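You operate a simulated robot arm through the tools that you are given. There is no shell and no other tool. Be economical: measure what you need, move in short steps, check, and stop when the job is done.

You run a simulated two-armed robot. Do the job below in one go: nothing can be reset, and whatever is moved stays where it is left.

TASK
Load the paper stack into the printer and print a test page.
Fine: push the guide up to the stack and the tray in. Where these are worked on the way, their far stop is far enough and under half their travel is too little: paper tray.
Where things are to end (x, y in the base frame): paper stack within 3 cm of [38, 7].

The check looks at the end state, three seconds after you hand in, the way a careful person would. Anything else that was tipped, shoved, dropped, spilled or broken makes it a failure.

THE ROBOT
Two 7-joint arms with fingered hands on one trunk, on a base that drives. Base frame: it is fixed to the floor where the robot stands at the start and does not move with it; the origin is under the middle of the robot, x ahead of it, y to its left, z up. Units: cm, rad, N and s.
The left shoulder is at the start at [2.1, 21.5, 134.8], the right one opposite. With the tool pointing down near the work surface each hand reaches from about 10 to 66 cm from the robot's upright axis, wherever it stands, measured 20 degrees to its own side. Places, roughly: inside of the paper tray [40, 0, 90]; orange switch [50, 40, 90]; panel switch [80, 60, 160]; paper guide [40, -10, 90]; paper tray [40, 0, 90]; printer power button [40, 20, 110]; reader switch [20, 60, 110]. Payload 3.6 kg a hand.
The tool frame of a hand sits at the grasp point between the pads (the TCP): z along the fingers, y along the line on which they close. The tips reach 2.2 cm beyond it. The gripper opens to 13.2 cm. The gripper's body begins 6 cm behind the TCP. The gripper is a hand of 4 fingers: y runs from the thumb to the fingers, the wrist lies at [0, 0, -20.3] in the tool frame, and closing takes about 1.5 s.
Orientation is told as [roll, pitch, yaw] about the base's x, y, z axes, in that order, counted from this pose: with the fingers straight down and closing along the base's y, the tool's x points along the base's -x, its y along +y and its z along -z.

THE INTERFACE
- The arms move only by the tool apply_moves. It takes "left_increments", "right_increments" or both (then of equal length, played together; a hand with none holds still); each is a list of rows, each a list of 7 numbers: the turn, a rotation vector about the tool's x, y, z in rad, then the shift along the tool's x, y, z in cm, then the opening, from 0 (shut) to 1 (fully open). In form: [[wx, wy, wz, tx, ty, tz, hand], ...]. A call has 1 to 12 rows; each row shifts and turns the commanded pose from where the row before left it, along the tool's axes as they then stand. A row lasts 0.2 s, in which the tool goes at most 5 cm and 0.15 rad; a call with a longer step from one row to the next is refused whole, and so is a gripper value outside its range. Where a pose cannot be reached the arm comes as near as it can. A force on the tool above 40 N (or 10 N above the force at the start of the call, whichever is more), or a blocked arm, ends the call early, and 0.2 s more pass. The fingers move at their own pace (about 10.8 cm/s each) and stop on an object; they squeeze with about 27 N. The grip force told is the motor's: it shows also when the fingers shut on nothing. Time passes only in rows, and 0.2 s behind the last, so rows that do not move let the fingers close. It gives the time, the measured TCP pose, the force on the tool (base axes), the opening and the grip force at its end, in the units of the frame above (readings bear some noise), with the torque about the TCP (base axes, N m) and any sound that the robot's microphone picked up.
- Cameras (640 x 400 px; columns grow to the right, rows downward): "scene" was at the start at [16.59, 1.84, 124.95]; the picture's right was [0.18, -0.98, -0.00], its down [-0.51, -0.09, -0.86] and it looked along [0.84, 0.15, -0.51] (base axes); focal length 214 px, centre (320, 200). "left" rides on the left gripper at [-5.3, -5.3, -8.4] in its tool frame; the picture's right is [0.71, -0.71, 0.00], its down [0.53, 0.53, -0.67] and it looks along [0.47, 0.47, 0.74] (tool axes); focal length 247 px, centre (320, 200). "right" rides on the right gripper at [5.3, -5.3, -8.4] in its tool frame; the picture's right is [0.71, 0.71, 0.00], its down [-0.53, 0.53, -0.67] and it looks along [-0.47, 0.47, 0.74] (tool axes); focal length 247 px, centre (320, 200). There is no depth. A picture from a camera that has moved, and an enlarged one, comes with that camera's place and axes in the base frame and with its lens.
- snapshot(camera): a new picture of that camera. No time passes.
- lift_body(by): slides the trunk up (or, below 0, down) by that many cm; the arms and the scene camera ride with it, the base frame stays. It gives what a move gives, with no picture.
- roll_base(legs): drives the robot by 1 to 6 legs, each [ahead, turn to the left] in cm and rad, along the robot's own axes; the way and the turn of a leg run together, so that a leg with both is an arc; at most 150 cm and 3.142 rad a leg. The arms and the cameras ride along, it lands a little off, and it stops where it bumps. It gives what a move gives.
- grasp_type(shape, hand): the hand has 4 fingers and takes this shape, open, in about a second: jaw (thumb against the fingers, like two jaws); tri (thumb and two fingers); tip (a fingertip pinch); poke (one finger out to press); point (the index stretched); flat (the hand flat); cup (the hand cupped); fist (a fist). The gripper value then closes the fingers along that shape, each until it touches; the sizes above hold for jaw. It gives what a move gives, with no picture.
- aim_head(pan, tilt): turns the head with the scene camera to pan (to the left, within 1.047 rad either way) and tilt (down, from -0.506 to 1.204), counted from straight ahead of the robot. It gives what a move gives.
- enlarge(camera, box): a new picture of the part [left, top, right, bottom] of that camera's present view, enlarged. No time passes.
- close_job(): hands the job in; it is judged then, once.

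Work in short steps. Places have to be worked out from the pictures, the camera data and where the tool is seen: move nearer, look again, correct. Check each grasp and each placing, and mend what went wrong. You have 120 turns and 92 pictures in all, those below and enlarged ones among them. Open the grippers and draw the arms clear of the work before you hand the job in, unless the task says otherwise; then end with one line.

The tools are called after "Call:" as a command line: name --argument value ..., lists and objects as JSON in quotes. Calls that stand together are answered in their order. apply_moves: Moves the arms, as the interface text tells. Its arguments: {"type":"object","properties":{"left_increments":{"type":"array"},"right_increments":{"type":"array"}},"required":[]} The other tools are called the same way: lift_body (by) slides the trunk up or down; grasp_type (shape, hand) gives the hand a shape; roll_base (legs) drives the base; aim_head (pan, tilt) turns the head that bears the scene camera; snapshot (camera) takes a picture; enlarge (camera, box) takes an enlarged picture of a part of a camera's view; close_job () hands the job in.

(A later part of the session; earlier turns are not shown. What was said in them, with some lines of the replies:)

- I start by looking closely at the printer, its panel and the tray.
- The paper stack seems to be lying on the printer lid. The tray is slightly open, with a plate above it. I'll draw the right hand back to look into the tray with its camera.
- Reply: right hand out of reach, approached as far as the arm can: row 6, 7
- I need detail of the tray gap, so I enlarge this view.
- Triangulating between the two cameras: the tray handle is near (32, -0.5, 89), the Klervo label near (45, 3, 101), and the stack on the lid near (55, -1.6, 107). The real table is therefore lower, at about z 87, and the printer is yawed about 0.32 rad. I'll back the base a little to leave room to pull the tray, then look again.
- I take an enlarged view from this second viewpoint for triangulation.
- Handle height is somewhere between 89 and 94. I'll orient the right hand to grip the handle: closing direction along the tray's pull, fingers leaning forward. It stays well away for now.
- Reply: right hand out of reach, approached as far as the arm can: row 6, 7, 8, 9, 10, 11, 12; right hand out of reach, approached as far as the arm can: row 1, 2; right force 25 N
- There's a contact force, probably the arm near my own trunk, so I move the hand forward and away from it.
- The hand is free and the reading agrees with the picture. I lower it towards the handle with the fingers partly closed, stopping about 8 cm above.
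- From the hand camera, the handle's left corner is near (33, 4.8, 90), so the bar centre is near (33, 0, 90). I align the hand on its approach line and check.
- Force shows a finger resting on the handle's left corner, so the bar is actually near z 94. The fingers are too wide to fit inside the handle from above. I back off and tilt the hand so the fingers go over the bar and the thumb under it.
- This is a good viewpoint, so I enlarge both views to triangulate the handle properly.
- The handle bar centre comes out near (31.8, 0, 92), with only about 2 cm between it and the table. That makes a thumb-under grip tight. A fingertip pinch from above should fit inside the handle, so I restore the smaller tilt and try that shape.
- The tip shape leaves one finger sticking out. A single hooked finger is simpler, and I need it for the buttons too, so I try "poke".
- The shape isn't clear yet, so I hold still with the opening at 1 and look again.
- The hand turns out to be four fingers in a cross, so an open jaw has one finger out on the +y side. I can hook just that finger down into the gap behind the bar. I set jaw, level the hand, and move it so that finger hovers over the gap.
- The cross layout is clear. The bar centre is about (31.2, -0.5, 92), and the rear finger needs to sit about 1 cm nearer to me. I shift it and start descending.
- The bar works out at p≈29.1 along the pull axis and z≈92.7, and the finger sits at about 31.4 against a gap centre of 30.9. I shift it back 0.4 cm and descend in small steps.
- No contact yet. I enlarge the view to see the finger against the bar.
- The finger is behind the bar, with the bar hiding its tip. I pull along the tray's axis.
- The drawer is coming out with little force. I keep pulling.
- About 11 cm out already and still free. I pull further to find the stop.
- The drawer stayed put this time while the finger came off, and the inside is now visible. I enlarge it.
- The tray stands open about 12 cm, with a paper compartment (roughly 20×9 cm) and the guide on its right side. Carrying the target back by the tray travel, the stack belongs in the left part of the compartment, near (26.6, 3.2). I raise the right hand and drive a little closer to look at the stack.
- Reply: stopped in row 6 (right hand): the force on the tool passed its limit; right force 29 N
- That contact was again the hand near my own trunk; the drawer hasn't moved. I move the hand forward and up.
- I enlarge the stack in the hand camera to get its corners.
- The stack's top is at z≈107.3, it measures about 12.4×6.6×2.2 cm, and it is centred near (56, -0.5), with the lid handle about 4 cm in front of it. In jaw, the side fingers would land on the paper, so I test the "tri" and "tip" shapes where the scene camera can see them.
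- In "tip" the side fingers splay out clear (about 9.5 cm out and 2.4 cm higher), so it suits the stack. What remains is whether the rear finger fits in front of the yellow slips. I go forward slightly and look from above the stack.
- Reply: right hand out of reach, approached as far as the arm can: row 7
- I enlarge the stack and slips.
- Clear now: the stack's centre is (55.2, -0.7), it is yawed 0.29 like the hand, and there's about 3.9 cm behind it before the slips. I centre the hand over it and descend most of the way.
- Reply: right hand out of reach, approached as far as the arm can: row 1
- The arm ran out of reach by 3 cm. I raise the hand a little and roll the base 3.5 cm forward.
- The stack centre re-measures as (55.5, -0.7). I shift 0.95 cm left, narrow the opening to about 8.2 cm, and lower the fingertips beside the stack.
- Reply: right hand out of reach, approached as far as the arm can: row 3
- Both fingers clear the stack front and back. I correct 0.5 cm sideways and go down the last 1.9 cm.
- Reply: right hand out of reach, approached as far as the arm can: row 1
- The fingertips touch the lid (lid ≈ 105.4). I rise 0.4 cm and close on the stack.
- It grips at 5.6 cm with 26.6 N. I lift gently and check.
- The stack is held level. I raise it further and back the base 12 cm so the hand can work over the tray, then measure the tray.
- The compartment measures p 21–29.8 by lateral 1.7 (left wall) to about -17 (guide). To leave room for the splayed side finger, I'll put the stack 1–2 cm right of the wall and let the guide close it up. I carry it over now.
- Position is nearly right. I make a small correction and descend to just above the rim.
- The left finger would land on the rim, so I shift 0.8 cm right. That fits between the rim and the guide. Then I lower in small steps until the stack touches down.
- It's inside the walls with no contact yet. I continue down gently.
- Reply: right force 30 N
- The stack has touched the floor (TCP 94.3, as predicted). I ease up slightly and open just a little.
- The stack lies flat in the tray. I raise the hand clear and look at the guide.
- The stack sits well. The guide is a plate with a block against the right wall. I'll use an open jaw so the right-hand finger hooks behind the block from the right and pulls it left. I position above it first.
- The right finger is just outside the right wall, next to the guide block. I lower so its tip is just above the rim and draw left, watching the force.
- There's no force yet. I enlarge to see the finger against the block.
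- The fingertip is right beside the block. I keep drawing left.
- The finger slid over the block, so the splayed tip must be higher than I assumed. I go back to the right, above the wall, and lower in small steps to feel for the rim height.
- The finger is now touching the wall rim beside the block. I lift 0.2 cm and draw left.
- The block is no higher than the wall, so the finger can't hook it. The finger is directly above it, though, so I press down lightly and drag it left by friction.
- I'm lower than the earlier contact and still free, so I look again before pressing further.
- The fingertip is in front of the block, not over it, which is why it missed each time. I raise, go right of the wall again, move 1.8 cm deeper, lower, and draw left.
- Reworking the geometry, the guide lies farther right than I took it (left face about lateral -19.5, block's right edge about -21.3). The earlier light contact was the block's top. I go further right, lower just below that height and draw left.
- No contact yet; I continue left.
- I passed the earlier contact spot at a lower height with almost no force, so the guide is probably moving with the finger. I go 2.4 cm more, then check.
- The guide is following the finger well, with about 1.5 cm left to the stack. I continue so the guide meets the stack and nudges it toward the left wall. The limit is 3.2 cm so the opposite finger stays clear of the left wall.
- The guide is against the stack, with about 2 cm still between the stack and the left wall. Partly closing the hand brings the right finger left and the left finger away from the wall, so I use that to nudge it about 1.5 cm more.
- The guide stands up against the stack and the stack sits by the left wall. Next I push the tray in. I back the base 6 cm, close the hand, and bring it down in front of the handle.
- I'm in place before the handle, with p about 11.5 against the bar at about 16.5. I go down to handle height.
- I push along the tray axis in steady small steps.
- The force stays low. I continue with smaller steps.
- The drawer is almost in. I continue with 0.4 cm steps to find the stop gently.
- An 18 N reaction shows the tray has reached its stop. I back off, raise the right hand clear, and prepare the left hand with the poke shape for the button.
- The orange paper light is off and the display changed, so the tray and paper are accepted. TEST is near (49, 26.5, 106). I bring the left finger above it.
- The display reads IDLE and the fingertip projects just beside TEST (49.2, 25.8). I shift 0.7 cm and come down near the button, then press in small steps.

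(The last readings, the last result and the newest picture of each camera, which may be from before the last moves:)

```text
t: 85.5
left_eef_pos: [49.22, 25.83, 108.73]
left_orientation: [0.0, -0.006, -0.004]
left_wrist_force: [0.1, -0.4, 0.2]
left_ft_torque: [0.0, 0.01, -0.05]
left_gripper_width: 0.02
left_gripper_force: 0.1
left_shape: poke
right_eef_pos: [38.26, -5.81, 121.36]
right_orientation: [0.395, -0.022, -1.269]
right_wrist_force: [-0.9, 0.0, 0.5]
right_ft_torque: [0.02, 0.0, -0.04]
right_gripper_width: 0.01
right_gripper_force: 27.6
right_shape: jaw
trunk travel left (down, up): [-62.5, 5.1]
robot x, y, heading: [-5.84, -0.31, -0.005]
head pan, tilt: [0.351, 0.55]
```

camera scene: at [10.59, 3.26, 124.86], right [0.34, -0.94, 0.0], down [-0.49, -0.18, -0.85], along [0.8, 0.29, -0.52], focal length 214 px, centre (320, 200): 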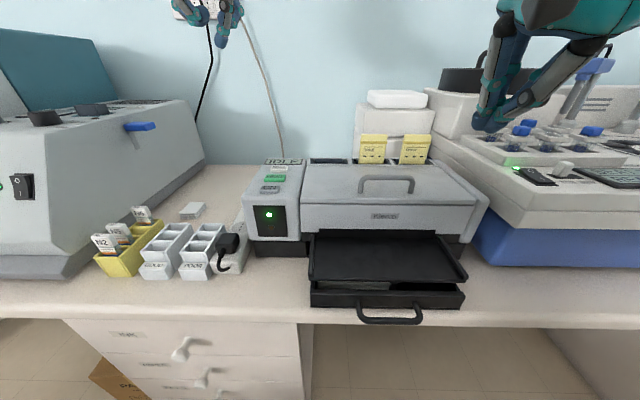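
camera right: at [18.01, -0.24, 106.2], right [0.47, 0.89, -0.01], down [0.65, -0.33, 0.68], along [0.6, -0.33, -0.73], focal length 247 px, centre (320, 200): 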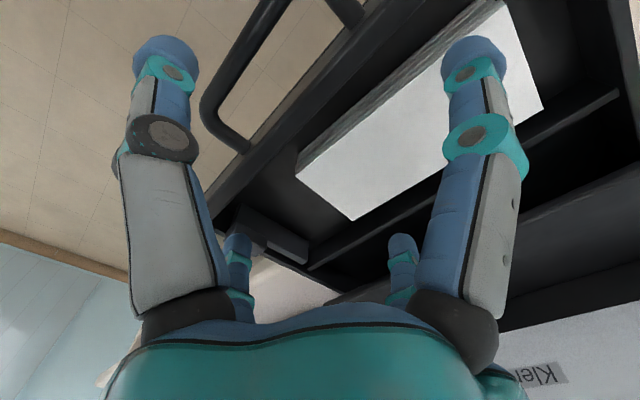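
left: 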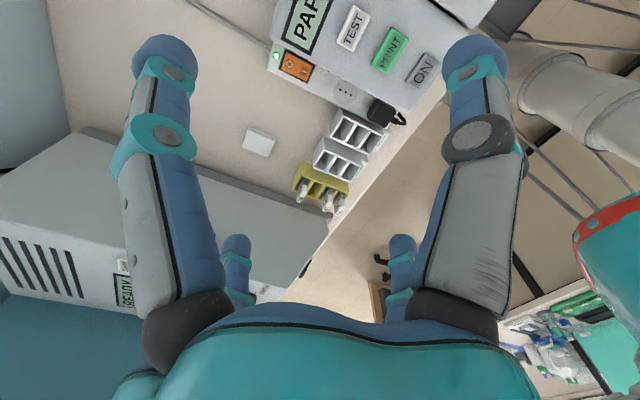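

No contact yet. I continue in 0.2–0.3 cm steps.

Call:
apply_moves --left_increments '[[0, 0, 0, 0, 0, 0.25, 1], [0, 0, 0, 0, 0, 0.25, 1]]'

Call:
apply_moves --left_increments '[[0, 0, 0, 0, 0, 0.25, 1], [0, 0, 0, 0, 0, 0.2, 1]]'

```text
t: 86.1
left_eef_pos: [49.27, 25.9, 108.34]
left_orientation: [-0.001, -0.004, -0.003]
left_wrist_force: [-0.3, 0.2, 0.0]
left_ft_torque: [-0.02, -0.01, 0.02]
left_gripper_width: 0.0
left_gripper_force: 0.0
left_shape: poke
right_eef_pos: [38.2, -5.99, 121.42]
right_orientation: [0.395, -0.022, -1.268]
right_wrist_force: [0.6, -0.5, 0.6]
right_ft_torque: [-0.05, 0.0, 0.02]
right_gripper_width: 0.0
right_gripper_force: 27.1
right_shape: jaw
trunk travel left (down, up): [-62.5, 5.1]
robot x, y, heading: [-5.53, -0.25, -0.003]
head pan, tilt: [0.351, 0.55]
```

```text
t: 86.7
left_eef_pos: [49.2, 25.69, 108.16]
left_orientation: [0.0, -0.006, -0.005]
left_wrist_force: [1.6, -0.5, 6.2]
left_ft_torque: [0.02, -0.02, -0.02]
left_gripper_width: 0.0
left_gripper_force: 0.0
left_shape: poke
right_eef_pos: [38.13, -5.91, 121.46]
right_orientation: [0.395, -0.022, -1.27]
right_wrist_force: [-0.7, -0.3, 0.0]
right_ft_torque: [-0.03, 0.03, 0.02]
right_gripper_width: 0.0
right_gripper_force: 26.8
right_shape: jaw
trunk travel left (down, up): [-62.5, 5.1]
robot x, y, heading: [-5.63, -0.14, -0.009]
head pan, tilt: [0.351, 0.55]
heard: click
```

A click: the button is pressed. I raise the finger and look at the display.

Call:
apply_moves --left_increments '[[0, 0, 0, 0, 0, -1, 1], [0, 0, 0, 0, 0, -3, 1], [0, 0, 0, 0, 1, -4, 1], [0, 0, 0, 1, 2, -4, 1], [0, 0, 0, 1, 3, -3, 1], [0, 0, 0, 1, 3, 0, 1]]'

Call:
enlarge --camera "scene" --box '[230, 140, 500, 330]'

```text
t: 88.1
left_eef_pos: [46.19, 34.96, 122.69]
left_orientation: [-0.001, -0.006, -0.003]
left_wrist_force: [0.2, 0.8, -0.8]
left_ft_torque: [-0.01, 0.02, -0.01]
left_gripper_width: 0.0
left_gripper_force: 0.0
left_shape: poke
right_eef_pos: [38.28, -5.83, 121.49]
right_orientation: [0.396, -0.022, -1.269]
right_wrist_force: [0.2, 0.3, 1.1]
right_ft_torque: [-0.01, 0.01, -0.02]
right_gripper_width: 0.01
right_gripper_force: 26.7
right_shape: jaw
trunk travel left (down, up): [-62.5, 5.1]
robot x, y, heading: [-5.45, 0.11, -0.004]
head pan, tilt: [0.351, 0.55]
```

```text
2.11 times, centred on (365, 235) of scene
camera zoom: at [10.6, 3.36, 124.86], right [0.34, -0.94, 0.0], down [-0.49, -0.18, -0.85], along [0.8, 0.29, -0.52], focal length 452 px, centre (225, 126)
```

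zoom: 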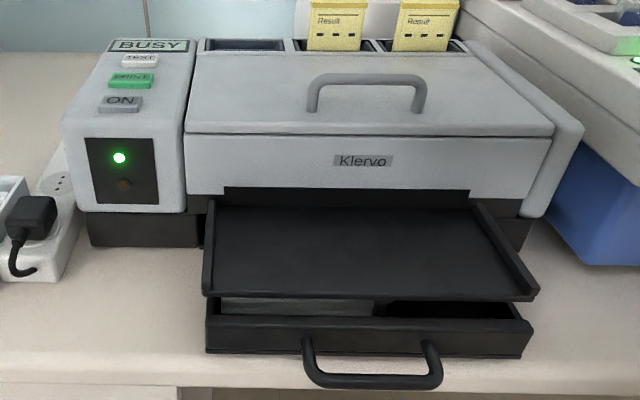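

The display shows BUSY, so the test page is printing. Meanwhile I open both hands and draw the arms back, letting a few seconds pass.

Call:
grasp_type --hand "left" --shape "jaw"

Call:
apply_moves --left_increments '[[0, 0, 0, 2, 0, -2, 1], [0, 0, 0, 2, 0, -2, 1], [0, 0, 0, 2, 0, -2, 1], [0, 0, 0, 0, 0, 0, 1], [0, 0, 0, 0, 0, 0, 1], [0, 0, 0, 0, 0, 0, 1], [0, 0, 0, 0, 0, 0, 1], [0, 0, 0, 0, 0, 0, 1], [0, 0, 0, 0, 0, 0, 1], [0, 0, 0, 0, 0, 0, 1], [0, 0, 0, 0, 0, 0, 1], [0, 0, 0, 0, 0, 0, 1]]' --right_increments '[[0, 0, 0, 0, -1.5, -2, 0.3], [0, 0, 0, 0, -1.5, -2, 0.6], [0, 0, 0, 0, 0, -1, 1], [0, 0, 0, 0, 0, 0, 1], [0, 0, 0, 0, 0, 0, 1], [0, 0, 0, 0, 0, 0, 1], [0, 0, 0, 0, 0, 0, 1], [0, 0, 0, 0, 0, 0, 1], [0, 0, 0, 0, 0, 0, 1], [0, 0, 0, 0, 0, 0, 1], [0, 0, 0, 0, 0, 0, 1], [0, 0, 0, 0, 0, 0, 1]]'

Call:
roll_base --legs '[[-8, 0]]'

Call:
enlarge --camera "scene" --box '[200, 110, 500, 310]'

```text
t: 89.0
left_eef_pos: [46.2, 34.76, 122.78]
left_orientation: [0.001, -0.005, -0.002]
left_wrist_force: [-0.1, -0.5, -0.1]
left_ft_torque: [-0.02, -0.02, 0.01]
left_gripper_width: 13.18
left_gripper_force: 0.0
left_shape: jaw
right_eef_pos: [38.15, -6.0, 121.52]
right_orientation: [0.393, -0.021, -1.268]
right_wrist_force: [-0.4, -0.2, 0.5]
right_ft_torque: [-0.01, -0.02, 0.0]
right_gripper_width: 0.0
right_gripper_force: 26.6
right_shape: jaw
trunk travel left (down, up): [-62.5, 5.1]
robot x, y, heading: [-5.59, 0.11, -0.004]
head pan, tilt: [0.351, 0.55]
```

```text
t: 91.6
left_eef_pos: [40.16, 34.83, 128.88]
left_orientation: [0.0, -0.004, -0.002]
left_wrist_force: [1.0, -0.5, 0.4]
left_ft_torque: [0.0, -0.03, -0.02]
left_gripper_width: 13.19
left_gripper_force: 0.0
left_shape: jaw
right_eef_pos: [33.75, -7.23, 124.98]
right_orientation: [0.393, -0.019, -1.269]
right_wrist_force: [0.4, -0.2, 1.1]
right_ft_torque: [0.01, 0.05, -0.01]
right_gripper_width: 13.21
right_gripper_force: 0.1
right_shape: jaw
trunk travel left (down, up): [-62.5, 5.1]
robot x, y, heading: [-5.62, -0.1, -0.004]
head pan, tilt: [0.351, 0.55]
```

```text
t: 92.7
left_eef_pos: [31.94, 34.85, 128.95]
left_orientation: [-0.002, -0.005, -0.003]
left_wrist_force: [-0.2, 0.9, -0.3]
left_ft_torque: [0.01, 0.01, -0.01]
left_gripper_width: 13.2
left_gripper_force: 0.0
left_shape: jaw
right_eef_pos: [25.55, -7.18, 125.05]
right_orientation: [0.395, -0.021, -1.269]
right_wrist_force: [-0.5, 0.4, -0.5]
right_ft_torque: [0.01, 0.01, 0.0]
right_gripper_width: 13.19
right_gripper_force: 0.2
right_shape: jaw
trunk travel left (down, up): [-62.5, 5.1]
robot x, y, heading: [-13.49, 0.08, -0.001]
head pan, tilt: [0.351, 0.55]
```

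```text
2.00 times, centred on (350, 210) of scene
camera zoom: at [2.4, 3.3, 124.89], right [0.34, -0.94, 0.0], down [-0.49, -0.18, -0.85], along [0.8, 0.29, -0.52], focal length 429 px, centre (260, 180)
```

zoom: 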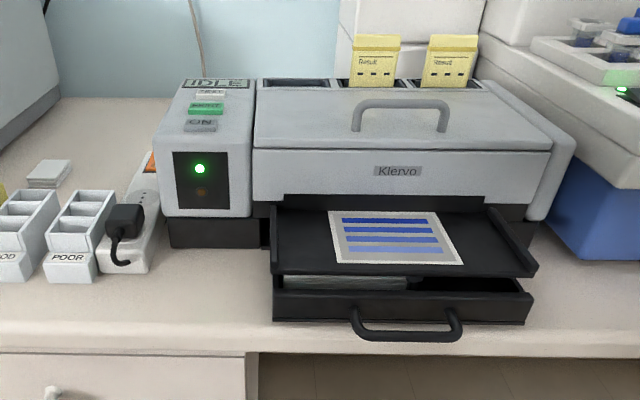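

The printed test page lies on the output tray and the display is back to IDLE. The tray is in and both hands are open and clear, so I hand in.

Call:
close_job

```text
The job is handed in.
```

The paper stack is in the tray, the guide is up against it and the tray is pushed in to its stop. The test page has printed and lies on the output tray. By my last measurement the stack sits near (37, 6.7), about 1 cm from the target.
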